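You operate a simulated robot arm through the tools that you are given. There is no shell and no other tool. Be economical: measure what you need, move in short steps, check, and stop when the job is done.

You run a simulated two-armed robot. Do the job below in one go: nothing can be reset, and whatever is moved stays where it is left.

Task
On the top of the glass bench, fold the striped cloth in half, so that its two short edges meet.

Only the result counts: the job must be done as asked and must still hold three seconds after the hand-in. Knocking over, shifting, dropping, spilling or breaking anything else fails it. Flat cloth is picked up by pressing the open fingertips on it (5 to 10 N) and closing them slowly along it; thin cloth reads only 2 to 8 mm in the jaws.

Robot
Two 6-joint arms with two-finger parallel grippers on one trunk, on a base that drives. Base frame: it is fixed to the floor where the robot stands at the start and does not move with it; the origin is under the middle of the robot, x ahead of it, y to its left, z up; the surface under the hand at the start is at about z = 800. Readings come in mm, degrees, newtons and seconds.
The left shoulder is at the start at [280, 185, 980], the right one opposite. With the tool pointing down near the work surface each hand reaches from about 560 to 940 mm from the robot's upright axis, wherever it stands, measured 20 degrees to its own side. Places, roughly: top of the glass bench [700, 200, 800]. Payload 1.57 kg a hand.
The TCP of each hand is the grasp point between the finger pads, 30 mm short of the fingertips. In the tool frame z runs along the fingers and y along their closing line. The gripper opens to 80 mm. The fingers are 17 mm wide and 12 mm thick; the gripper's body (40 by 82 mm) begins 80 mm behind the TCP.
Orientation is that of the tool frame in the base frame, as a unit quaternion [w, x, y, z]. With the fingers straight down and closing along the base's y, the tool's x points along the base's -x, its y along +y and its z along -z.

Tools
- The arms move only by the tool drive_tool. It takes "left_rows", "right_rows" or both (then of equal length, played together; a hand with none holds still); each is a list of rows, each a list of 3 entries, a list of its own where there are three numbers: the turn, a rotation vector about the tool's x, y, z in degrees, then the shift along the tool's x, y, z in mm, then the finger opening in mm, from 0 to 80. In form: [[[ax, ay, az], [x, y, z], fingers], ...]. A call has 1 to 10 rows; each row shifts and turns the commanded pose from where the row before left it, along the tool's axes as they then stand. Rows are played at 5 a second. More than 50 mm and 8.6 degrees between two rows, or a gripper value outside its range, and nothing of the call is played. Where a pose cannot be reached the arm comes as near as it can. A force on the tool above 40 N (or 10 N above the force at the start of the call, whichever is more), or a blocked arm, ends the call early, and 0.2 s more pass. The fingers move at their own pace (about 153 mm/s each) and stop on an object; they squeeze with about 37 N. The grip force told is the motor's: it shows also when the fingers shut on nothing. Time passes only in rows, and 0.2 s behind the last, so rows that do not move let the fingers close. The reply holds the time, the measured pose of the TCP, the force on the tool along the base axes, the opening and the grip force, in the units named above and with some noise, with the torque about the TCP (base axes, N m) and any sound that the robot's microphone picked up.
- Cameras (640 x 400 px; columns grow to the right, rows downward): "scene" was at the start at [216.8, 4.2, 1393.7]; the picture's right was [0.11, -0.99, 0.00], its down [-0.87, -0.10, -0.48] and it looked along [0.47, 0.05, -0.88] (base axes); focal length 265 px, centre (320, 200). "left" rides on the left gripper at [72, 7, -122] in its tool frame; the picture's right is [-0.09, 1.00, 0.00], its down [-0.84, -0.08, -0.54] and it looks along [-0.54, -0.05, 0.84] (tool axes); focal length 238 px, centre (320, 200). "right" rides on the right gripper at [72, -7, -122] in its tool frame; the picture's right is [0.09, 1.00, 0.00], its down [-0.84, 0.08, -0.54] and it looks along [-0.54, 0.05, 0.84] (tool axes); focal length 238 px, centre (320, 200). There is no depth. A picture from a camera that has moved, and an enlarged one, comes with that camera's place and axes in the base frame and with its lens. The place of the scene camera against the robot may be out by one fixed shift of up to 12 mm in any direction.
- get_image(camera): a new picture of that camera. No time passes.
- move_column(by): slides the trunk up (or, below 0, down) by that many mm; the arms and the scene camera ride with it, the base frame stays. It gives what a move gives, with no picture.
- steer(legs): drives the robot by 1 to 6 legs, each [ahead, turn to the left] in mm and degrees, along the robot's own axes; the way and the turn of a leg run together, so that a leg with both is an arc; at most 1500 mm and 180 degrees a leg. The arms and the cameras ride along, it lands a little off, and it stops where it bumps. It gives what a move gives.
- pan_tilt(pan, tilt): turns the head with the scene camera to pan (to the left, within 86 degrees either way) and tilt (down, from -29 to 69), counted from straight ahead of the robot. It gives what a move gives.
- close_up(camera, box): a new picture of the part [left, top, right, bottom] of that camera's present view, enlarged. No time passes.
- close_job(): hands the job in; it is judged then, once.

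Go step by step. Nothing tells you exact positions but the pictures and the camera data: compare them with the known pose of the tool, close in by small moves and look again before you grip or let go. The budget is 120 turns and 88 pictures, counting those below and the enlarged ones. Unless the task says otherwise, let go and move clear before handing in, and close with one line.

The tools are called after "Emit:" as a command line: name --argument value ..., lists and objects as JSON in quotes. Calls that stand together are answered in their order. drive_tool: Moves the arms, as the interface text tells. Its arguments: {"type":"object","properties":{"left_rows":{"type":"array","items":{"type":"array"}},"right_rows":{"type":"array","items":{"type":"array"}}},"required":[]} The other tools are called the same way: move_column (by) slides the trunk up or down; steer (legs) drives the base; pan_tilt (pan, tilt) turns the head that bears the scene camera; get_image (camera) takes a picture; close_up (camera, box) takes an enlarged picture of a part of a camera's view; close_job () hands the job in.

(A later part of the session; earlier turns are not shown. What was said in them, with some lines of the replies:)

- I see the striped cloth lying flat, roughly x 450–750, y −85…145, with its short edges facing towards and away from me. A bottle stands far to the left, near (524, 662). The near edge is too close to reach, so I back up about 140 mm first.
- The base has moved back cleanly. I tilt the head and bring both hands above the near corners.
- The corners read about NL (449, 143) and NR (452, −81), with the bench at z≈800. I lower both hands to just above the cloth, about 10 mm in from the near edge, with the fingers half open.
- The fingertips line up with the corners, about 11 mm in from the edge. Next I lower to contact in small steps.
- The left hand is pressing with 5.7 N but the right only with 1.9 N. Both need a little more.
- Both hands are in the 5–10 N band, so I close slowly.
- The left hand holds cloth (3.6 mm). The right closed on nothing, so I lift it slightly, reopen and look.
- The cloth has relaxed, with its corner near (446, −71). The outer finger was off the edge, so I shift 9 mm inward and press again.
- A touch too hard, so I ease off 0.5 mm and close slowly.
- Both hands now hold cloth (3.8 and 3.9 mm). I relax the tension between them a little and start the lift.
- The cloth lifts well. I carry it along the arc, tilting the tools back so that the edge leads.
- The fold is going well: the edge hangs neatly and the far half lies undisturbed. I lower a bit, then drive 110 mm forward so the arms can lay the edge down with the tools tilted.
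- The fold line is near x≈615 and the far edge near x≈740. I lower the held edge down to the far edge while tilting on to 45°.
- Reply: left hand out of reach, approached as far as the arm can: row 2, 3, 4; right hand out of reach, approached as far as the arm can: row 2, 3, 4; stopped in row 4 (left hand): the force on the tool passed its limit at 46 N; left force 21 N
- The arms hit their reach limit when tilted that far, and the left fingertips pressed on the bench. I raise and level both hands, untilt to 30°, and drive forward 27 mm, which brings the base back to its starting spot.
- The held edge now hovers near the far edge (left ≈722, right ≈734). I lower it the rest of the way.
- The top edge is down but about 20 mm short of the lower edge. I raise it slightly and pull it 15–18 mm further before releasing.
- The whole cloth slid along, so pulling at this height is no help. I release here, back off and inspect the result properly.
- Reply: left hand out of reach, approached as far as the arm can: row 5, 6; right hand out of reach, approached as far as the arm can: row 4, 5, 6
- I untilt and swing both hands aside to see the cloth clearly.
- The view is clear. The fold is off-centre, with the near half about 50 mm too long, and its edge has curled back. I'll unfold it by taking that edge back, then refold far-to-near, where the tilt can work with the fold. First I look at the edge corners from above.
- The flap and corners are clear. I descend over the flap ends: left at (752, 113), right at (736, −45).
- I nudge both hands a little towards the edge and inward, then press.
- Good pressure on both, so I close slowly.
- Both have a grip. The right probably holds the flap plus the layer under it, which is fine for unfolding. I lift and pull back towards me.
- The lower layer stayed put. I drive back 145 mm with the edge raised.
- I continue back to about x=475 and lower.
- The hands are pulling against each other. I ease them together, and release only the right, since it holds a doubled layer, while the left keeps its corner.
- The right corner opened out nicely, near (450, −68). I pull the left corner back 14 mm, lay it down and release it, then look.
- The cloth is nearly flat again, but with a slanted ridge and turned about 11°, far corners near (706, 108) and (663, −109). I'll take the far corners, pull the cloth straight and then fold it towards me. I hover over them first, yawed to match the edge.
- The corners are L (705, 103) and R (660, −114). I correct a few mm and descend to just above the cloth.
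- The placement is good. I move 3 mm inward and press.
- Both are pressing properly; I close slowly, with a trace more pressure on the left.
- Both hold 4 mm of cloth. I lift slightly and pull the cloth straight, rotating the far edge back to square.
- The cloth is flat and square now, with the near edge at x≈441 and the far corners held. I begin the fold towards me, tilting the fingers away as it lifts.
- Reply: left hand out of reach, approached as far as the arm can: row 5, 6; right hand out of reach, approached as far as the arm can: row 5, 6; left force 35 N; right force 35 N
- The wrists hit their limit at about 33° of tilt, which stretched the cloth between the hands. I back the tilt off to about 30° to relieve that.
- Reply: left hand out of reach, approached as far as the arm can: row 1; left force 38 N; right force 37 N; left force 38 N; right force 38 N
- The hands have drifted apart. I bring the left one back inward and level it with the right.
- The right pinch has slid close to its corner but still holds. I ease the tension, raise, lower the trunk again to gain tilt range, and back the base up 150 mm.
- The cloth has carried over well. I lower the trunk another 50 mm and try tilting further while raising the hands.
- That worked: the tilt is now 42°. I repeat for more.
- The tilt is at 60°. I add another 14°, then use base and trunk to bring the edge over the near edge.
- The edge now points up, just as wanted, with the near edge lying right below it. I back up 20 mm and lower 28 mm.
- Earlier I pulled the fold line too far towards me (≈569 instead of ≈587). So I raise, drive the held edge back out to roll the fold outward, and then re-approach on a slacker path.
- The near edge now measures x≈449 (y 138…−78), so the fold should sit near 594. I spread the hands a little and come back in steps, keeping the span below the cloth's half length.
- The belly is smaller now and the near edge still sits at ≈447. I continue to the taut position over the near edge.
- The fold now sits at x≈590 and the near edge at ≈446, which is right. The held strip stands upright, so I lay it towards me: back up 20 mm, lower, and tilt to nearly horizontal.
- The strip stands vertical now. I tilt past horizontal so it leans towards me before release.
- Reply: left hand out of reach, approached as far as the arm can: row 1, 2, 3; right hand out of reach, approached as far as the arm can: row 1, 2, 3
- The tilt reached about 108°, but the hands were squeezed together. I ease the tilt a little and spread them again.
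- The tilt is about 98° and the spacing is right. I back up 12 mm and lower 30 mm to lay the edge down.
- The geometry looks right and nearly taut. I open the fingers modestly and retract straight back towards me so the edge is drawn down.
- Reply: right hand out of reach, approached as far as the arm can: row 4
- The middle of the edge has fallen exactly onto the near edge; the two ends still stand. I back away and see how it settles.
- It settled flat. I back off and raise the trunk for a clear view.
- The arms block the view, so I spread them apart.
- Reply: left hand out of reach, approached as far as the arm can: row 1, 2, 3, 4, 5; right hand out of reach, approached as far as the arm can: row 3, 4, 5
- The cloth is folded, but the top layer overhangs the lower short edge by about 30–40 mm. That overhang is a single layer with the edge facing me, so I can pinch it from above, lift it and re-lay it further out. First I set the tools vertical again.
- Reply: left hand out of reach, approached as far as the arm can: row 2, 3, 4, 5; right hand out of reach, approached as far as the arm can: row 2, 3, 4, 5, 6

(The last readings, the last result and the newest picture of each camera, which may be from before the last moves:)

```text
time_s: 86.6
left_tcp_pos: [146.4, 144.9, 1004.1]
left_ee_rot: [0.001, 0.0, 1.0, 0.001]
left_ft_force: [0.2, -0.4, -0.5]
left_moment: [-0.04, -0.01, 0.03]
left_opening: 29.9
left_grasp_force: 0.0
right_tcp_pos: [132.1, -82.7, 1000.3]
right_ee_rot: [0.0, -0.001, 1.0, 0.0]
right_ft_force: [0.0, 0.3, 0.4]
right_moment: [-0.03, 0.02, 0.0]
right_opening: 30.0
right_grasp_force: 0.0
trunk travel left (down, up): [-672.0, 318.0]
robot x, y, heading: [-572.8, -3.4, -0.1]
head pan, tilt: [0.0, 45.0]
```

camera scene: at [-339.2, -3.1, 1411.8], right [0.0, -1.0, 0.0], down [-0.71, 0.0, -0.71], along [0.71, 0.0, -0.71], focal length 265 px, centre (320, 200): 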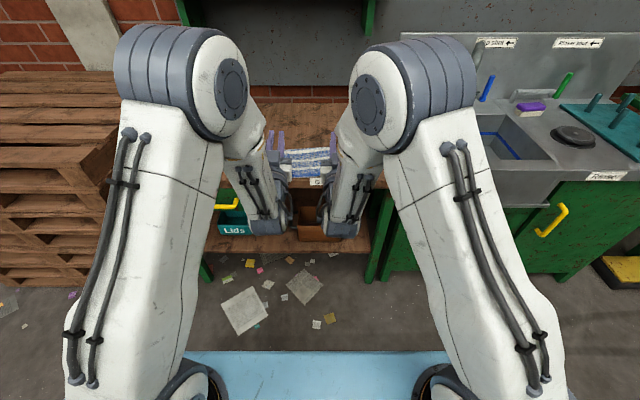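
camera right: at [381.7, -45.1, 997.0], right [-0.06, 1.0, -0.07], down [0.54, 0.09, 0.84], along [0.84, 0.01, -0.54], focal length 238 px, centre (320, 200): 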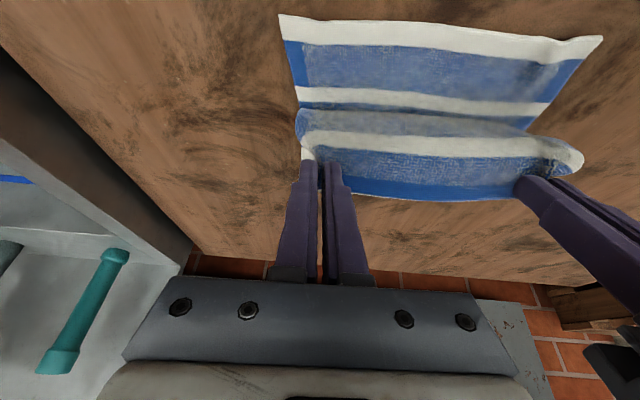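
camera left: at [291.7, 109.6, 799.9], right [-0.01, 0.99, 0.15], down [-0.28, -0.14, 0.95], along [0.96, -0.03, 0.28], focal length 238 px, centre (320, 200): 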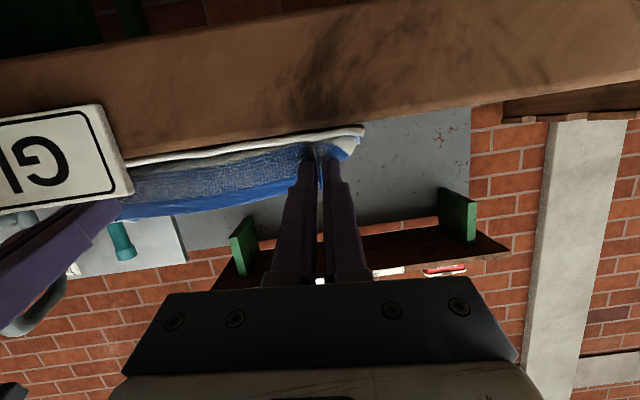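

Both tools are vertical. I drive forward so that the hands are above the front edge and lower them to look.

Emit:
steer --legs '[[260, 0]]'

Emit:
drive_tool --left_rows '[[[0, 0, 0], [0, -15, 25], 30], [[0, 0, 0], [0, -15, 25], 30], [[0, 0, 0], [0, -10, 25], 30], [[0, 0, 0], [0, 0, 0], 30]]' --right_rows '[[[0, 0, 0], [0, 12, 25], 30], [[0, 0, 0], [0, 12, 25], 30], [[0, 0, 0], [0, 6, 25], 30], [[0, 0, 0], [0, 0, 0], 30]]'

Emit:
get_image --camera "left"

Emit:
get_image --camera "right"

```text
time_s: 88.4
left_tcp_pos: [400.8, 144.6, 1004.8]
left_ee_rot: [0.001, -0.001, 1.0, 0.001]
left_ft_force: [-0.2, -0.2, 0.5]
left_moment: [0.0, 0.02, -0.01]
left_opening: 29.9
left_grasp_force: 0.0
right_tcp_pos: [385.5, -82.6, 999.0]
right_ee_rot: [0.002, -0.002, 1.0, -0.001]
right_ft_force: [-0.1, -0.6, 1.1]
right_moment: [0.0, -0.01, -0.02]
right_opening: 30.1
right_grasp_force: 0.1
trunk travel left (down, up): [-672.0, 318.0]
robot x, y, heading: [-314.6, 0.6, -0.0]
head pan, tilt: [0.0, 45.0]
```

```text
time_s: 89.4
left_tcp_pos: [401.8, 107.1, 930.2]
left_ee_rot: [0.0, -0.001, 1.0, 0.001]
left_ft_force: [-0.2, 0.9, 0.0]
left_moment: [0.01, 0.02, -0.01]
left_opening: 30.2
left_grasp_force: 0.0
right_tcp_pos: [386.3, -51.4, 923.5]
right_ee_rot: [0.002, -0.002, 1.0, -0.001]
right_ft_force: [0.6, 0.3, -0.3]
right_moment: [0.0, 0.0, -0.05]
right_opening: 30.0
right_grasp_force: 0.0
trunk travel left (down, up): [-672.0, 318.0]
robot x, y, heading: [-318.5, 2.1, 0.0]
head pan, tilt: [0.0, 45.0]
```

```text
7 pictures are left
camera left: at [329.5, 111.9, 1051.2], right [0.09, 1.0, 0.0], down [0.84, -0.08, 0.54], along [0.54, -0.05, -0.84], focal length 238 px, centre (320, 200)
```

left: 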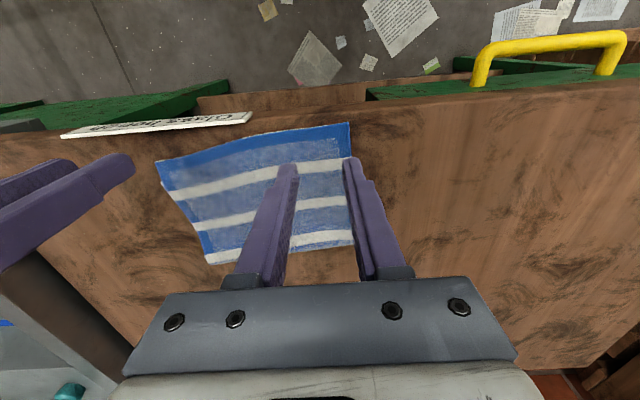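

```text
6 pictures are left
camera right: at [314.6, -57.6, 1045.3], right [-0.1, 1.0, 0.0], down [0.83, 0.08, 0.54], along [0.54, 0.05, -0.84], focal length 238 px, centre (320, 200)
```

right: 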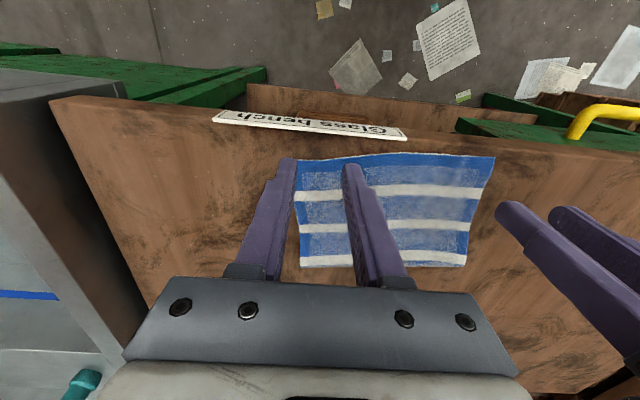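

The top edge reads L (397, 138) to R (422, −78), and the lower edge lies at x≈448. I pinch the overhang near both corners, left at (411, 112) and right at (430, −51), yawed to match.

Emit:
drive_tool --left_rows '[[[0, 0, 0], [-9, 5, 20], 30], [[0, 0, -3.3], [0, 0, 25], 30], [[0, 0, -3.3], [0, 0, 25], 30], [[0, 0, 0], [0, 0, 15], 30], [[0, 0, 0], [0, 0, 7], 30], [[0, 0, 0], [0, 0, 3], 30], [[0, 0, 0], [0, 0, 0], 30]]' --right_rows '[[[0, 0, 0], [-22, 0, 15], 30], [[0, 0, -3.3], [-22, 0, 20], 30], [[0, 0, -3.3], [0, 0, 25], 30], [[0, 0, 0], [0, 0, 15], 30], [[0, 0, 0], [0, 0, 9], 30], [[0, 0, 0], [0, 0, 3], 30], [[0, 0, 0], [0, 0, 0], 30]]'

```text
time_s: 91.0
left_tcp_pos: [410.6, 112.1, 833.1]
left_ee_rot: [0.002, -0.059, 0.998, 0.001]
left_ft_force: [0.2, 1.3, 0.8]
left_moment: [-0.01, 0.01, -0.02]
left_opening: 29.9
left_grasp_force: 0.1
right_tcp_pos: [431.1, -52.3, 838.1]
right_ee_rot: [0.002, -0.059, 0.998, -0.001]
right_ft_force: [0.5, -0.3, 0.1]
right_moment: [0.0, 0.0, 0.02]
right_opening: 30.0
right_grasp_force: 0.0
trunk travel left (down, up): [-672.0, 318.0]
robot x, y, heading: [-319.4, -0.3, -0.4]
head pan, tilt: [0.0, 45.0]
```

Emit:
drive_tool --left_rows '[[[0, 0, 0], [0, 0, 1], 30], [[0, 0, 0], [0, 0, 0.8], 30], [[0, 0, 0], [0, 0, 0], 30]]' --right_rows '[[[0, 0, 0], [0, 0, 3], 30], [[0, 0, 0], [0, 0, 2], 30], [[0, 0, 0], [0, 0, 0], 30]]'

```text
time_s: 91.8
left_tcp_pos: [410.0, 110.8, 833.3]
left_ee_rot: [0.002, -0.059, 0.998, 0.001]
left_ft_force: [2.0, 2.3, 7.6]
left_moment: [0.03, -0.04, -0.04]
left_opening: 29.9
left_grasp_force: 0.0
right_tcp_pos: [430.6, -53.7, 833.1]
right_ee_rot: [0.003, -0.06, 0.998, 0.0]
right_ft_force: [0.0, 1.6, 6.1]
right_moment: [0.08, -0.06, 0.01]
right_opening: 30.5
right_grasp_force: 0.1
trunk travel left (down, up): [-672.0, 318.0]
robot x, y, heading: [-318.8, -1.9, 0.1]
head pan, tilt: [0.0, 45.0]
```

Pressure is good. I shift both 4 mm inward so the outer finger is fully on cloth, then close slowly.

Emit:
drive_tool --left_rows '[[[0, 0, 0], [0, -4, -2.5], 30], [[0, 0, 0], [0, 0, 2.6], 30], [[0, 0, 0], [0, 0, 0], 26], [[0, 0, 0], [0, 0, 0], 22], [[0, 0, 0], [0, 0, 0], 18], [[0, 0, 0], [0, 0, 0], 14], [[0, 0, 0], [0, 0, 0], 10], [[0, 0, 0], [0, 0, 0], 6], [[0, 0, 0], [0, 0, 0], 3], [[0, 0, 0], [0, 0, 0], 0]]' --right_rows '[[[0, 0, 0], [0, 4, -2.5], 30], [[0, 0, 0], [0, 0, 2.9], 30], [[0, 0, 0], [0, 0, 0], 26], [[0, 0, 0], [0, 0, 0], 22], [[0, 0, 0], [0, 0, 0], 18], [[0, 0, 0], [0, 0, 0], 14], [[0, 0, 0], [0, 0, 0], 10], [[0, 0, 0], [0, 0, 0], 6], [[0, 0, 0], [0, 0, 0], 3], [[0, 0, 0], [0, 0, 0], 0]]'

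```text
time_s: 94.0
left_tcp_pos: [409.9, 106.4, 832.3]
left_ee_rot: [0.0, -0.058, 0.998, 0.001]
left_ft_force: [0.5, -7.2, 10.6]
left_moment: [-0.21, -0.04, 0.01]
left_opening: 4.1
left_grasp_force: 24.7
right_tcp_pos: [430.1, -48.3, 831.8]
right_ee_rot: [0.002, -0.059, 0.998, -0.001]
right_ft_force: [-0.5, 7.1, 8.0]
right_moment: [0.25, 0.01, -0.03]
right_opening: 4.2
right_grasp_force: 24.7
trunk travel left (down, up): [-672.0, 318.0]
robot x, y, heading: [-322.3, 0.0, -0.1]
head pan, tilt: [0.0, 45.0]
```

Both hold a single layer (≈4.1 mm). I lift, square up, and drive outward to roll the fold line out.

Emit:
drive_tool --left_rows '[[[0, 0, 0], [-2, -2, -12], 0], [[0, 0, 1.65], [-17, -1, -18], 0], [[0, 0, 1.65], [-17, -1, -18], 0], [[0, 0, 1.65], [-17, -1, -18], 0], [[0, 0, 1.65], [-17, 0, -18], 0], [[0, 0, 0], [0, 0, 0], 0]]' --right_rows '[[[0, 0, 0], [-2, 2, -12], 0], [[0, 0, 1.65], [-12, -1, -18], 0], [[0, 0, 1.65], [-12, -1, -18], 0], [[0, 0, 1.65], [-12, -1, -18], 0], [[0, 0, 1.65], [-12, 0, -18], 0], [[0, 0, 0], [0, 0, 0], 0]]'

Emit:
steer --legs '[[150, 0]]'

Emit:
get_image --camera "scene"

```text
time_s: 95.4
left_tcp_pos: [481.4, 107.2, 917.9]
left_ee_rot: [0.0, -0.001, 1.0, 0.001]
left_ft_force: [-0.1, -2.0, 0.2]
left_moment: [-0.1, -0.01, 0.01]
left_opening: 3.9
left_grasp_force: 23.9
right_tcp_pos: [480.0, -46.0, 916.4]
right_ee_rot: [0.001, -0.001, 1.0, -0.001]
right_ft_force: [0.1, 2.9, -0.1]
right_moment: [0.09, 0.02, 0.04]
right_opening: 4.1
right_grasp_force: 24.9
trunk travel left (down, up): [-672.0, 318.0]
robot x, y, heading: [-318.5, 2.5, 0.2]
head pan, tilt: [0.0, 45.0]
```

```text
time_s: 96.8
left_tcp_pos: [631.8, 108.5, 918.4]
left_ee_rot: [0.0, -0.002, 1.0, 0.001]
left_ft_force: [-0.5, -1.6, -0.8]
left_moment: [-0.08, 0.0, 0.0]
left_opening: 3.8
left_grasp_force: 25.1
right_tcp_pos: [631.5, -44.5, 916.5]
right_ee_rot: [0.002, -0.002, 1.0, 0.0]
right_ft_force: [0.3, 3.1, -0.7]
right_moment: [0.07, -0.04, 0.04]
right_opening: 3.7
right_grasp_force: 24.6
trunk travel left (down, up): [-672.0, 318.0]
robot x, y, heading: [-168.4, -1.0, 0.0]
head pan, tilt: [0.0, 45.0]
```

```text
5 pictures are left
camera scene: at [66.7, -2.5, 1411.9], right [0.0, -1.0, 0.0], down [-0.71, 0.0, -0.71], along [0.71, 0.0, -0.71], focal length 265 px, centre (320, 200)
```

scene: 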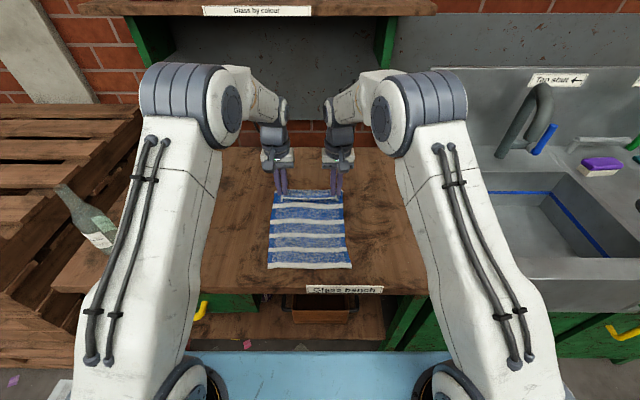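

The near edge lies straight at x≈448 and the fold is rolled out. I return on the slack path.

Emit:
steer --legs '[[-90, 0]]'

Emit:
move_column --by -20

Emit:
steer --legs '[[-50, 0]]'

Emit:
move_column --by -38

Emit:
steer --legs '[[-20, 0]]'

```text
time_s: 97.9
left_tcp_pos: [542.1, 109.9, 917.6]
left_ee_rot: [0.0, -0.003, 1.0, 0.001]
left_ft_force: [0.7, -3.0, -0.6]
left_moment: [-0.09, 0.01, 0.08]
left_opening: 3.7
left_grasp_force: 24.6
right_tcp_pos: [542.6, -43.7, 915.9]
right_ee_rot: [0.002, -0.003, 1.0, -0.001]
right_ft_force: [0.3, 2.5, -0.7]
right_moment: [0.08, 0.04, 0.03]
right_opening: 4.0
right_grasp_force: 24.9
trunk travel left (down, up): [-672.0, 318.0]
robot x, y, heading: [-255.8, -0.8, 0.3]
head pan, tilt: [0.0, 45.0]
```

```text
time_s: 98.6
left_tcp_pos: [540.7, 109.4, 897.4]
left_ee_rot: [0.0, -0.002, 1.0, 0.0]
left_ft_force: [-0.8, -2.9, -0.6]
left_moment: [-0.04, -0.01, 0.05]
left_opening: 4.0
left_grasp_force: 25.0
right_tcp_pos: [540.8, -44.1, 896.1]
right_ee_rot: [0.001, -0.003, 1.0, 0.0]
right_ft_force: [0.6, 2.3, 0.3]
right_moment: [0.06, -0.03, 0.04]
right_opening: 3.8
right_grasp_force: 24.9
trunk travel left (down, up): [-652.0, 338.0]
robot x, y, heading: [-260.7, -0.4, 0.0]
head pan, tilt: [0.0, 45.0]
```

```text
time_s: 99.5
left_tcp_pos: [491.0, 109.0, 897.6]
left_ee_rot: [0.0, -0.002, 1.0, 0.001]
left_ft_force: [-0.2, -2.6, 0.1]
left_moment: [-0.08, 0.02, 0.05]
left_opening: 3.8
left_grasp_force: 25.0
right_tcp_pos: [491.6, -44.7, 896.6]
right_ee_rot: [0.002, -0.002, 1.0, -0.001]
right_ft_force: [-0.5, 2.7, 0.0]
right_moment: [0.1, 0.0, -0.01]
right_opening: 3.7
right_grasp_force: 24.9
trunk travel left (down, up): [-652.0, 338.0]
robot x, y, heading: [-306.9, 2.4, 0.2]
head pan, tilt: [0.0, 45.0]
```

```text
time_s: 100.3
left_tcp_pos: [489.9, 109.5, 858.3]
left_ee_rot: [0.001, -0.003, 1.0, 0.001]
left_ft_force: [-0.1, -1.9, -0.1]
left_moment: [-0.06, 0.02, 0.05]
left_opening: 3.9
left_grasp_force: 24.4
right_tcp_pos: [490.7, -44.2, 857.6]
right_ee_rot: [0.002, -0.003, 1.0, 0.0]
right_ft_force: [0.1, 2.1, 0.3]
right_moment: [0.09, -0.01, 0.04]
right_opening: 3.8
right_grasp_force: 24.9
trunk travel left (down, up): [-614.0, 376.0]
robot x, y, heading: [-309.8, -1.4, 0.3]
head pan, tilt: [0.0, 45.0]
```

```text
time_s: 101.1
left_tcp_pos: [471.0, 110.3, 859.0]
left_ee_rot: [0.0, -0.003, 1.0, 0.002]
left_ft_force: [-0.7, -2.8, 0.0]
left_moment: [-0.08, 0.0, 0.01]
left_opening: 3.8
left_grasp_force: 24.4
right_tcp_pos: [470.8, -44.3, 857.4]
right_ee_rot: [0.001, -0.002, 1.0, -0.001]
right_ft_force: [0.2, 2.5, -0.3]
right_moment: [0.06, 0.03, 0.01]
right_opening: 4.0
right_grasp_force: 24.6
trunk travel left (down, up): [-614.0, 376.0]
robot x, y, heading: [-324.1, -3.7, 0.1]
head pan, tilt: [0.0, 45.0]
```

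I lower the last bit with the arms to (462, ~840) and check.

Emit:
drive_tool --left_rows '[[[0, 0, 0], [3, 0, 6], 0], [[0, 0, 0], [3, 0, 6], 0], [[0, 0, 0], [3, 0, 5], 0], [[0, 0, 0], [0, 0, 0], 0]]' --right_rows '[[[0, 0, 0], [3, 0, 6], 0], [[0, 0, 0], [3, 0, 6], 0], [[0, 0, 0], [3, 0, 4], 0], [[0, 0, 0], [0, 0, 0], 0]]'

Emit:
get_image --camera "left"

```text
time_s: 102.1
left_tcp_pos: [463.0, 108.6, 841.5]
left_ee_rot: [0.0, -0.002, 1.0, 0.001]
left_ft_force: [-0.5, -1.7, 0.2]
left_moment: [0.02, -0.03, 0.03]
left_opening: 4.1
left_grasp_force: 25.0
right_tcp_pos: [462.5, -42.9, 841.7]
right_ee_rot: [0.001, -0.003, 1.0, 0.0]
right_ft_force: [1.1, 1.8, 0.3]
right_moment: [0.06, -0.03, 0.04]
right_opening: 3.8
right_grasp_force: 24.9
trunk travel left (down, up): [-614.0, 376.0]
robot x, y, heading: [-326.5, -2.1, -0.1]
head pan, tilt: [0.0, 45.0]
```

```text
4 pictures are left
camera left: at [389.4, 113.5, 963.8], right [0.09, 1.0, 0.0], down [0.84, -0.07, 0.54], along [0.54, -0.05, -0.84], focal length 238 px, centre (320, 200)
```

left: 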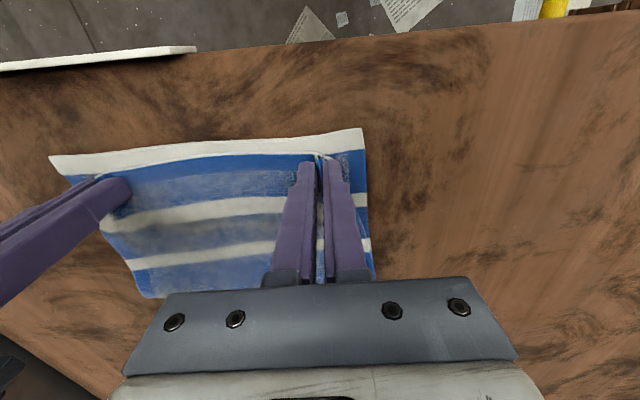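

The lower edge measures x≈438 and the held edge ≈451. I move 12 mm further towards me, touch down, and release.

Emit:
drive_tool --left_rows '[[[0, 0, 0], [6, 1, 1], 0], [[0, 0, 0], [6, 1, 2], 0], [[0, 0, 0], [0, 0, 1], 0], [[0, 0, 0], [0, 0, 0], 8], [[0, 0, 0], [0, 0, 0], 18], [[0, 0, 0], [0, 0, 0], 26], [[0, 0, 0], [0, 0, -15], 26], [[0, 0, 0], [0, 0, -35], 26], [[0, 0, 0], [0, 0, -45], 26]]' --right_rows '[[[0, 0, 0], [6, -1, 1], 0], [[0, 0, 0], [6, -1, 2], 0], [[0, 0, 0], [0, 0, 1], 0], [[0, 0, 0], [0, 0, 0], 8], [[0, 0, 0], [0, 0, 0], 18], [[0, 0, 0], [0, 0, 0], 26], [[0, 0, 0], [0, 0, -15], 26], [[0, 0, 0], [0, 0, -35], 26], [[0, 0, 0], [0, 0, -45], 26]]'

Emit:
get_image --camera "left"

```text
time_s: 104.1
left_tcp_pos: [449.8, 111.2, 934.4]
left_ee_rot: [0.001, -0.003, 1.0, 0.001]
left_ft_force: [-0.5, 0.8, -0.4]
left_moment: [0.0, 0.02, 0.05]
left_opening: 25.8
left_grasp_force: 0.1
right_tcp_pos: [449.5, -46.5, 931.7]
right_ee_rot: [0.002, -0.002, 1.0, 0.0]
right_ft_force: [-0.3, -0.4, -0.7]
right_moment: [-0.04, 0.05, 0.0]
right_opening: 26.2
right_grasp_force: 0.0
trunk travel left (down, up): [-614.0, 376.0]
robot x, y, heading: [-325.7, -2.3, 0.1]
head pan, tilt: [0.0, 45.0]
```

```text
3 pictures are left
camera left: at [377.6, 116.2, 1055.0], right [0.09, 1.0, 0.0], down [0.84, -0.07, 0.54], along [0.54, -0.05, -0.84], focal length 238 px, centre (320, 200)
```

left: 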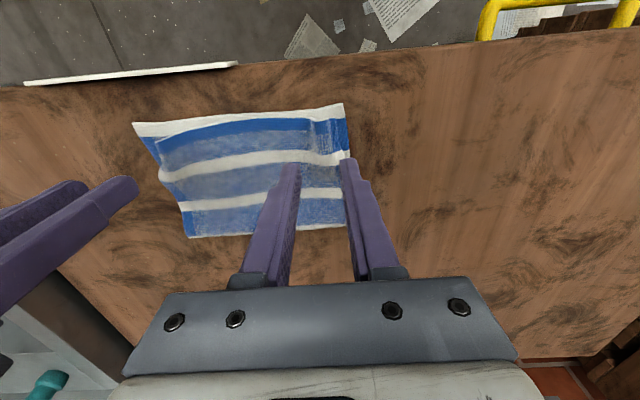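

The top edge is now about 18 mm short, because the lower edge got dragged along. The pucker ridges left by the release sit right under the open fingers, so I re-pinch them lightly, top layer only.

Emit:
drive_tool --left_rows '[[[0, 0, 0], [-6, 0, 30], 26], [[0, 0, 0], [0, 0, 35], 26], [[0, 0, 0], [0, 0, 18], 26], [[0, 0, 0], [0, 0, 8], 26], [[0, 0, 0], [0, 0, 3], 26], [[0, 0, 0], [0, 0, 0], 26]]' --right_rows '[[[0, 0, 0], [-6, 0, 30], 26], [[0, 0, 0], [0, 0, 35], 26], [[0, 0, 0], [0, 0, 16], 26], [[0, 0, 0], [0, 0, 8], 26], [[0, 0, 0], [0, 0, 3], 26], [[0, 0, 0], [0, 0, 0], 26]]'

```text
time_s: 105.5
left_tcp_pos: [456.9, 112.8, 838.8]
left_ee_rot: [0.001, -0.003, 1.0, 0.001]
left_ft_force: [-1.2, 0.5, 0.5]
left_moment: [0.01, 0.03, -0.01]
left_opening: 26.0
left_grasp_force: 0.1
right_tcp_pos: [456.9, -45.6, 839.9]
right_ee_rot: [0.001, -0.003, 1.0, 0.0]
right_ft_force: [0.9, -0.8, -0.3]
right_moment: [-0.02, -0.01, -0.05]
right_opening: 25.9
right_grasp_force: 0.0
trunk travel left (down, up): [-614.0, 376.0]
robot x, y, heading: [-323.7, -3.4, 0.3]
head pan, tilt: [0.0, 45.0]
```

Emit:
drive_tool --left_rows '[[[0, 0, 0], [0, 0, 1.5], 26], [[0, 0, 0], [0, 0, 1], 26], [[0, 0, 0], [0, 0, 0], 26]]' --right_rows '[[[0, 0, 0], [0, 0, 2], 26], [[0, 0, 0], [0, 0, 1.5], 26], [[0, 0, 0], [0, 0, 0], 26]]'

```text
time_s: 106.3
left_tcp_pos: [456.6, 112.1, 836.0]
left_ee_rot: [0.0, -0.003, 1.0, 0.001]
left_ft_force: [0.7, 0.7, 3.1]
left_moment: [0.06, 0.02, 0.01]
left_opening: 25.6
left_grasp_force: 0.0
right_tcp_pos: [457.0, -46.2, 836.9]
right_ee_rot: [0.002, -0.003, 1.0, 0.001]
right_ft_force: [-0.2, 0.8, 1.6]
right_moment: [0.06, -0.01, 0.05]
right_opening: 26.0
right_grasp_force: 0.1
trunk travel left (down, up): [-614.0, 376.0]
robot x, y, heading: [-328.5, 0.3, 0.1]
head pan, tilt: [0.0, 45.0]
```

A touch more pressure, about 5 N, then I close slowly.

Emit:
drive_tool --left_rows '[[[0, 0, 0], [0, 0, 0.6], 26], [[0, 0, 0], [0, 0, 0], 22], [[0, 0, 0], [0, 0, 0], 18], [[0, 0, 0], [0, 0, 0], 14], [[0, 0, 0], [0, 0, 0], 10], [[0, 0, 0], [0, 0, 0], 6], [[0, 0, 0], [0, 0, 0], 3], [[0, 0, 0], [0, 0, 0], 0], [[0, 0, 0], [0, 0, 0], 0]]' --right_rows '[[[0, 0, 0], [0, 0, 1.1], 26], [[0, 0, 0], [0, 0, 0], 22], [[0, 0, 0], [0, 0, 0], 18], [[0, 0, 0], [0, 0, 0], 14], [[0, 0, 0], [0, 0, 0], 10], [[0, 0, 0], [0, 0, 0], 6], [[0, 0, 0], [0, 0, 0], 3], [[0, 0, 0], [0, 0, 0], 0], [[0, 0, 0], [0, 0, 0], 0]]'

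```text
time_s: 108.3
left_tcp_pos: [457.0, 112.2, 836.8]
left_ee_rot: [0.001, -0.002, 1.0, 0.001]
left_ft_force: [-0.1, -9.6, 6.8]
left_moment: [-0.29, 0.01, -0.04]
left_opening: 4.5
left_grasp_force: 25.0
right_tcp_pos: [456.0, -46.0, 835.4]
right_ee_rot: [0.002, -0.001, 1.0, 0.001]
right_ft_force: [0.3, 9.9, 2.9]
right_moment: [0.26, 0.03, -0.06]
right_opening: 4.6
right_grasp_force: 24.8
trunk travel left (down, up): [-614.0, 376.0]
robot x, y, heading: [-326.9, -1.0, 0.3]
head pan, tilt: [0.0, 45.0]
```

Both caught a single layer. I lift clear of the lower layer, move 20 mm towards me, lower to just above and check.

Emit:
drive_tool --left_rows '[[[0, 0, 0], [0, -1, -10], 0], [[0, 0, 0], [0, -1, -10], 0], [[0, 0, 0], [7, 0, 0], 0], [[0, 0, 0], [7, 0, 0], 0], [[0, 0, 0], [7, 0, 0], 0], [[0, 0, 0], [0, 0, 8], 0], [[0, 0, 0], [0, 0, 3], 0], [[0, 0, 0], [0, 0, 0], 0]]' --right_rows '[[[0, 0, 0], [0, 1, -10], 0], [[0, 0, 0], [0, 1, -10], 0], [[0, 0, 0], [7, 0, 0], 0], [[0, 0, 0], [7, 0, 0], 0], [[0, 0, 0], [7, 0, 0], 0], [[0, 0, 0], [0, 0, 8], 0], [[0, 0, 0], [0, 0, 3], 0], [[0, 0, 0], [0, 0, 0], 0]]'

Emit:
get_image --camera "left"

```text
time_s: 110.1
left_tcp_pos: [435.0, 108.3, 845.6]
left_ee_rot: [-0.001, -0.003, 1.0, 0.002]
left_ft_force: [0.5, -1.8, 0.0]
left_moment: [-0.05, 0.0, -0.05]
left_opening: 4.4
left_grasp_force: 25.1
right_tcp_pos: [435.6, -44.5, 844.5]
right_ee_rot: [0.001, -0.003, 1.0, -0.001]
right_ft_force: [0.6, 0.8, 0.1]
right_moment: [0.04, 0.0, -0.01]
right_opening: 4.5
right_grasp_force: 24.7
trunk travel left (down, up): [-614.0, 376.0]
robot x, y, heading: [-327.2, 0.2, -0.1]
head pan, tilt: [0.0, 45.0]
```

```text
2 pictures are left
camera left: at [362.6, 113.6, 966.7], right [0.09, 1.0, 0.0], down [0.84, -0.07, 0.54], along [0.54, -0.05, -0.84], focal length 238 px, centre (320, 200)
```

left: 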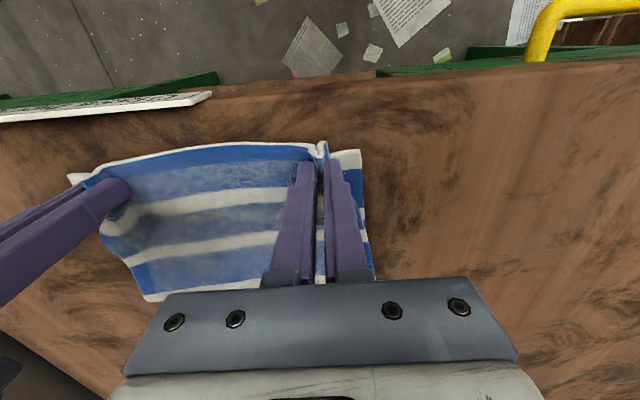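

The lower edge stayed at ≈429. Judging from the last release, the top edge should land at 429–435. I lower a little and release.

Emit:
drive_tool --left_rows '[[[0, 0, 0], [1, 0, 3], 0], [[0, 0, 0], [0, 0, 0], 6], [[0, 0, 0], [0, 0, 0], 12], [[0, 0, 0], [0, 0, 0], 20], [[0, 0, 0], [0, 0, 0], 28], [[0, 0, 0], [0, 0, -15], 28], [[0, 0, 0], [0, 0, -35], 28], [[0, 0, 0], [0, 0, -45], 28], [[0, 0, 0], [0, 0, -30], 28]]' --right_rows '[[[0, 0, 0], [1, 0, 3], 0], [[0, 0, 0], [0, 0, 0], 6], [[0, 0, 0], [0, 0, 0], 12], [[0, 0, 0], [0, 0, 0], 20], [[0, 0, 0], [0, 0, 0], 28], [[0, 0, 0], [0, 0, -15], 28], [[0, 0, 0], [0, 0, -35], 28], [[0, 0, 0], [0, 0, -45], 28], [[0, 0, 0], [0, 0, -30], 28]]'

Emit:
get_image --camera "left"

```text
time_s: 112.1
left_tcp_pos: [431.7, 109.3, 967.1]
left_ee_rot: [0.0, -0.003, 1.0, 0.001]
left_ft_force: [-0.2, 0.7, -0.6]
left_moment: [-0.03, 0.0, 0.0]
left_opening: 28.0
left_grasp_force: 0.0
right_tcp_pos: [434.7, -43.7, 968.0]
right_ee_rot: [0.001, -0.003, 1.0, 0.0]
right_ft_force: [0.1, -0.2, -0.2]
right_moment: [-0.02, 0.0, 0.0]
right_opening: 28.0
right_grasp_force: 0.0
trunk travel left (down, up): [-614.0, 376.0]
robot x, y, heading: [-326.0, 2.0, 0.1]
head pan, tilt: [0.0, 45.0]
```

```text
1 pictures are left
camera left: at [359.9, 113.5, 1088.1], right [0.09, 1.0, 0.0], down [0.84, -0.07, 0.54], along [0.54, -0.05, -0.84], focal length 238 px, centre (320, 200)
```

left: 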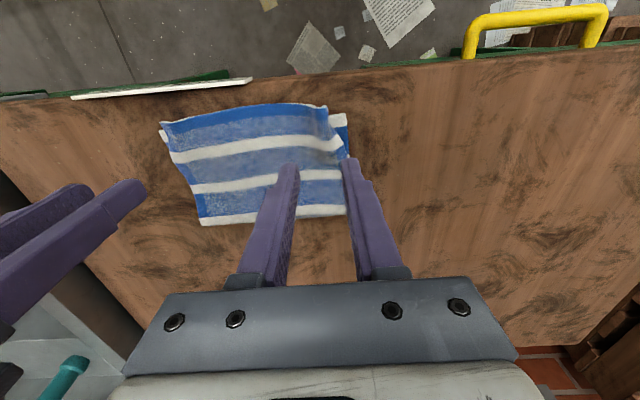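

The top edge now overshoots by about 13 mm, and a small pucker at the left holds its corner in. I spread that pucker first: the left closed fingertips press lightly on it and open outward.

Emit:
drive_tool --left_rows '[[[0, 0, 0], [0, -2, 45], 6], [[0, 0, 0], [0, 0, 45], 6], [[0, 0, 0], [0, 0, 28], 6], [[0, 0, 0], [0, 0, 7], 6], [[0, 0, 0], [0, 0, 3], 6], [[0, 0, 0], [0, 0, 2], 6], [[0, 0, 0], [0, 0, 0], 6]]'

```text
time_s: 113.7
left_tcp_pos: [433.7, 107.4, 837.6]
left_ee_rot: [0.001, -0.002, 1.0, 0.002]
left_ft_force: [-0.3, 0.9, 7.0]
left_moment: [0.07, 0.01, 0.03]
left_opening: 6.4
left_grasp_force: 0.3
right_tcp_pos: [433.2, -43.3, 968.4]
right_ee_rot: [0.002, -0.003, 1.0, 0.0]
right_ft_force: [0.1, 1.0, 0.3]
right_moment: [0.0, -0.04, -0.04]
right_opening: 27.9
right_grasp_force: 0.0
trunk travel left (down, up): [-614.0, 376.0]
robot x, y, heading: [-325.3, -2.4, -0.1]
head pan, tilt: [0.0, 45.0]
```

Emit:
drive_tool --left_rows '[[[0, 0, 0], [0, 0, -0.3], 10], [[0, 0, 0], [0, 0, 0], 15], [[0, 0, 0], [0, 0, 0], 20], [[0, 0, 0], [0, 0, 0], 25], [[0, 0, 0], [0, 0, 0], 30], [[0, 0, 0], [0, 0, 0], 36], [[0, 0, 0], [0, 0, 0], 40], [[0, 0, 0], [0, 0, -15], 40], [[0, 0, 0], [0, 0, -25], 40]]'

```text
time_s: 115.7
left_tcp_pos: [433.7, 106.9, 878.8]
left_ee_rot: [0.0, -0.003, 1.0, 0.001]
left_ft_force: [0.3, 0.1, -0.8]
left_moment: [0.01, -0.06, -0.02]
left_opening: 39.9
left_grasp_force: 0.0
right_tcp_pos: [433.7, -43.3, 967.4]
right_ee_rot: [0.002, -0.003, 1.0, 0.0]
right_ft_force: [0.0, 0.6, -0.1]
right_moment: [-0.02, 0.02, -0.01]
right_opening: 28.1
right_grasp_force: 0.0
trunk travel left (down, up): [-614.0, 376.0]
robot x, y, heading: [-328.3, -2.3, -0.1]
head pan, tilt: [0.0, 45.0]
```

Now I square the top edge: open fingers go down just in front of it and push it gently back until flush with the lower edge.

Emit:
drive_tool --left_rows '[[[0, 0, 0], [17, -8, 0], 50], [[0, 0, 0], [17, -7, 0], 50], [[0, 0, 0], [0, 0, 10], 50], [[0, 0, 0], [0, 0, 15], 50], [[0, 0, 0], [0, 0, 15], 50], [[0, 0, 0], [0, 0, 5], 50], [[0, 0, 0], [0, 0, 0], 50]]' --right_rows '[[[0, 0, 0], [17, -3, 0], 50], [[0, 0, 0], [17, -2, 0], 50], [[0, 0, 0], [0, 0, 45], 50], [[0, 0, 0], [0, 0, 45], 50], [[0, 0, 0], [0, 0, 34], 50], [[0, 0, 0], [0, 0, 9], 50], [[0, 0, 0], [0, 0, 0], 50]]'

```text
time_s: 117.3
left_tcp_pos: [399.6, 92.2, 832.6]
left_ee_rot: [0.001, -0.002, 1.0, 0.001]
left_ft_force: [-0.9, -1.1, 6.7]
left_moment: [-0.22, -0.09, -0.01]
left_opening: 49.6
left_grasp_force: 0.0
right_tcp_pos: [399.8, -47.9, 834.2]
right_ee_rot: [0.002, -0.002, 1.0, 0.0]
right_ft_force: [0.6, -0.1, 1.7]
right_moment: [0.03, -0.03, 0.01]
right_opening: 50.1
right_grasp_force: 0.3
trunk travel left (down, up): [-614.0, 376.0]
robot x, y, heading: [-331.0, 0.9, -0.1]
head pan, tilt: [0.0, 45.0]
```

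The left inner finger landed on the cloth's bulge, so I raise, step 9 mm further towards me, and go down again.

Emit:
drive_tool --left_rows '[[[0, 0, 0], [0, 0, -6], 50], [[0, 0, 0], [9, 0, 0], 50], [[0, 0, 0], [0, 0, 5], 50], [[0, 0, 0], [0, 0, 1], 50], [[0, 0, 0], [0, 0, 0], 50]]' --right_rows '[[[0, 0, 0], [0, 0, -6], 50], [[0, 0, 0], [6, 0, 0], 50], [[0, 0, 0], [0, 0, 5], 50], [[0, 0, 0], [0, 0, 2], 50], [[0, 0, 0], [0, 0, 0], 50]]'

```text
time_s: 118.5
left_tcp_pos: [390.9, 92.7, 832.2]
left_ee_rot: [-0.001, -0.003, 1.0, 0.001]
left_ft_force: [-0.4, 0.2, -0.4]
left_moment: [0.0, 0.0, -0.02]
left_opening: 50.1
left_grasp_force: 0.1
right_tcp_pos: [394.2, -48.4, 834.1]
right_ee_rot: [0.001, -0.003, 1.0, 0.0]
right_ft_force: [1.1, 0.4, 0.9]
right_moment: [0.0, -0.01, -0.01]
right_opening: 49.8
right_grasp_force: 0.0
trunk travel left (down, up): [-614.0, 376.0]
robot x, y, heading: [-326.1, -3.5, -0.2]
head pan, tilt: [0.0, 45.0]
```

Emit:
drive_tool --left_rows '[[[0, 0, 0], [0, 0, 1], 50], [[0, 0, 0], [-5, 0, 0], 50], [[0, 0, 0], [-5, 0, 0], 50], [[0, 0, 0], [-5, 0, 0], 50], [[0, 0, 0], [-5, 0, 0], 50], [[0, 0, 0], [-5, 0, 0], 50], [[0, 0, 0], [-4, 0, 0], 50], [[0, 0, 0], [0, 0, 0], 50]]' --right_rows '[[[0, 0, 0], [0, 0, 2.5], 50], [[0, 0, 0], [-5, 0, 0], 50], [[0, 0, 0], [-5, 0, 0], 50], [[0, 0, 0], [-5, 0, 0], 50], [[0, 0, 0], [-5, 0, 0], 50], [[0, 0, 0], [-5, 0, 0], 50], [[0, 0, 0], [-3, 0, 0], 50], [[0, 0, 0], [0, 0, 0], 50]]'

```text
time_s: 120.3
left_tcp_pos: [420.0, 91.2, 831.3]
left_ee_rot: [0.0, -0.002, 1.0, 0.002]
left_ft_force: [0.3, 0.7, 0.7]
left_moment: [0.0, 0.02, 0.02]
left_opening: 49.9
left_grasp_force: 0.1
right_tcp_pos: [422.7, -49.3, 830.9]
right_ee_rot: [0.001, -0.002, 1.0, 0.001]
right_ft_force: [-0.2, 0.7, -0.8]
right_moment: [0.0, -0.02, -0.01]
right_opening: 49.9
right_grasp_force: 0.0
trunk travel left (down, up): [-614.0, 376.0]
robot x, y, heading: [-326.1, 1.6, -0.1]
head pan, tilt: [0.0, 45.0]
```

The push went cleanly with the fingers on the wood. I retract, lift clear, and take the last picture.

Emit:
drive_tool --left_rows '[[[0, 0, 0], [5, 0, 0], 50], [[0, 0, 0], [7, 0, 0], 50], [[0, 0, 0], [0, 0, -20], 50], [[0, 0, 0], [0, 0, -40], 50], [[0, 0, 0], [0, 0, -45], 50], [[0, 0, 0], [0, 0, -20], 50]]' --right_rows '[[[0, 0, 0], [5, 0, 0], 50], [[0, 0, 0], [7, 0, 0], 50], [[0, 0, 0], [0, 0, -20], 50], [[0, 0, 0], [0, -20, -40], 50], [[0, 0, 0], [0, -40, -25], 50], [[0, 0, 0], [0, -40, -10], 50]]'

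Emit:
close_up --camera "left" --box '[120, 60, 400, 235]'

```text
time_s: 121.7
left_tcp_pos: [407.7, 92.2, 956.6]
left_ee_rot: [0.0, -0.003, 1.0, 0.001]
left_ft_force: [1.0, 0.2, -0.1]
left_moment: [-0.04, 0.01, -0.04]
left_opening: 50.0
left_grasp_force: 0.0
right_tcp_pos: [410.6, -150.7, 927.4]
right_ee_rot: [0.002, -0.002, 1.0, -0.001]
right_ft_force: [1.0, -1.6, 0.0]
right_moment: [0.0, 0.0, 0.01]
right_opening: 49.8
right_grasp_force: 0.1
trunk travel left (down, up): [-614.0, 376.0]
robot x, y, heading: [-323.1, -1.4, 0.3]
head pan, tilt: [0.0, 45.0]
```

```text
2.29 times, centred on (260, 148) of left
camera zoom: at [335.1, 97.4, 1078.3], right [0.09, 1.0, 0.0], down [0.84, -0.07, 0.54], along [0.54, -0.05, -0.84], focal length 545 px, centre (457, 320)
```

zoom: 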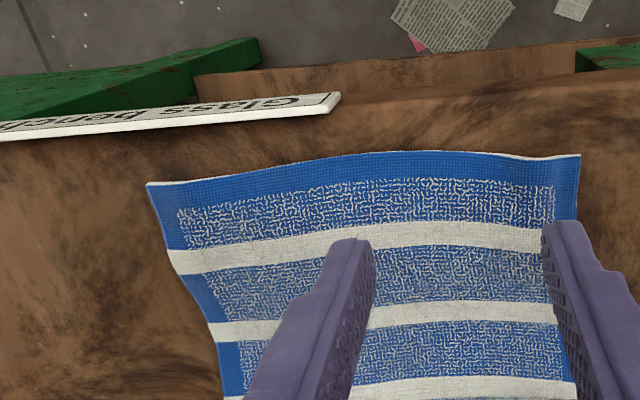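

The top layer lies flat, squared and fully over the lower one, with no lower edge showing and the pucker gone. I raise the hands clear and hand in.

Emit:
drive_tool --left_rows '[[[0, 0, 0], [0, 30, -20], 50], [[0, 0, 0], [0, 40, -10], 50], [[0, 0, 0], [0, 40, 0], 50], [[0, 0, 0], [0, 0, 0], 50]]' --right_rows '[[[0, 0, 0], [0, -20, -20], 50], [[0, 0, 0], [0, -20, -10], 50], [[0, 0, 0], [0, 0, 0], 50], [[0, 0, 0], [0, 0, 0], 50]]'

Emit:
close_job

```text
time_s: 122.7
left_tcp_pos: [410.2, 201.7, 986.0]
left_ee_rot: [0.0, -0.002, 1.0, 0.0]
left_ft_force: [0.2, 0.0, 0.1]
left_moment: [-0.01, 0.0, 0.02]
left_opening: 50.1
left_grasp_force: 0.1
right_tcp_pos: [410.9, -187.4, 956.9]
right_ee_rot: [0.002, -0.002, 1.0, -0.001]
right_ft_force: [0.1, -1.1, 0.7]
right_moment: [0.03, -0.04, 0.03]
right_opening: 49.8
right_grasp_force: 0.1
trunk travel left (down, up): [-614.0, 376.0]
robot x, y, heading: [-329.2, -2.2, 0.5]
head pan, tilt: [0.0, 45.0]
```

```text
The job is handed in.
```

The striped cloth is folded in half on the glass bench and handed in; the top short edge may overhang the lower one, which the last picture hid, by an estimated 10–15 mm.
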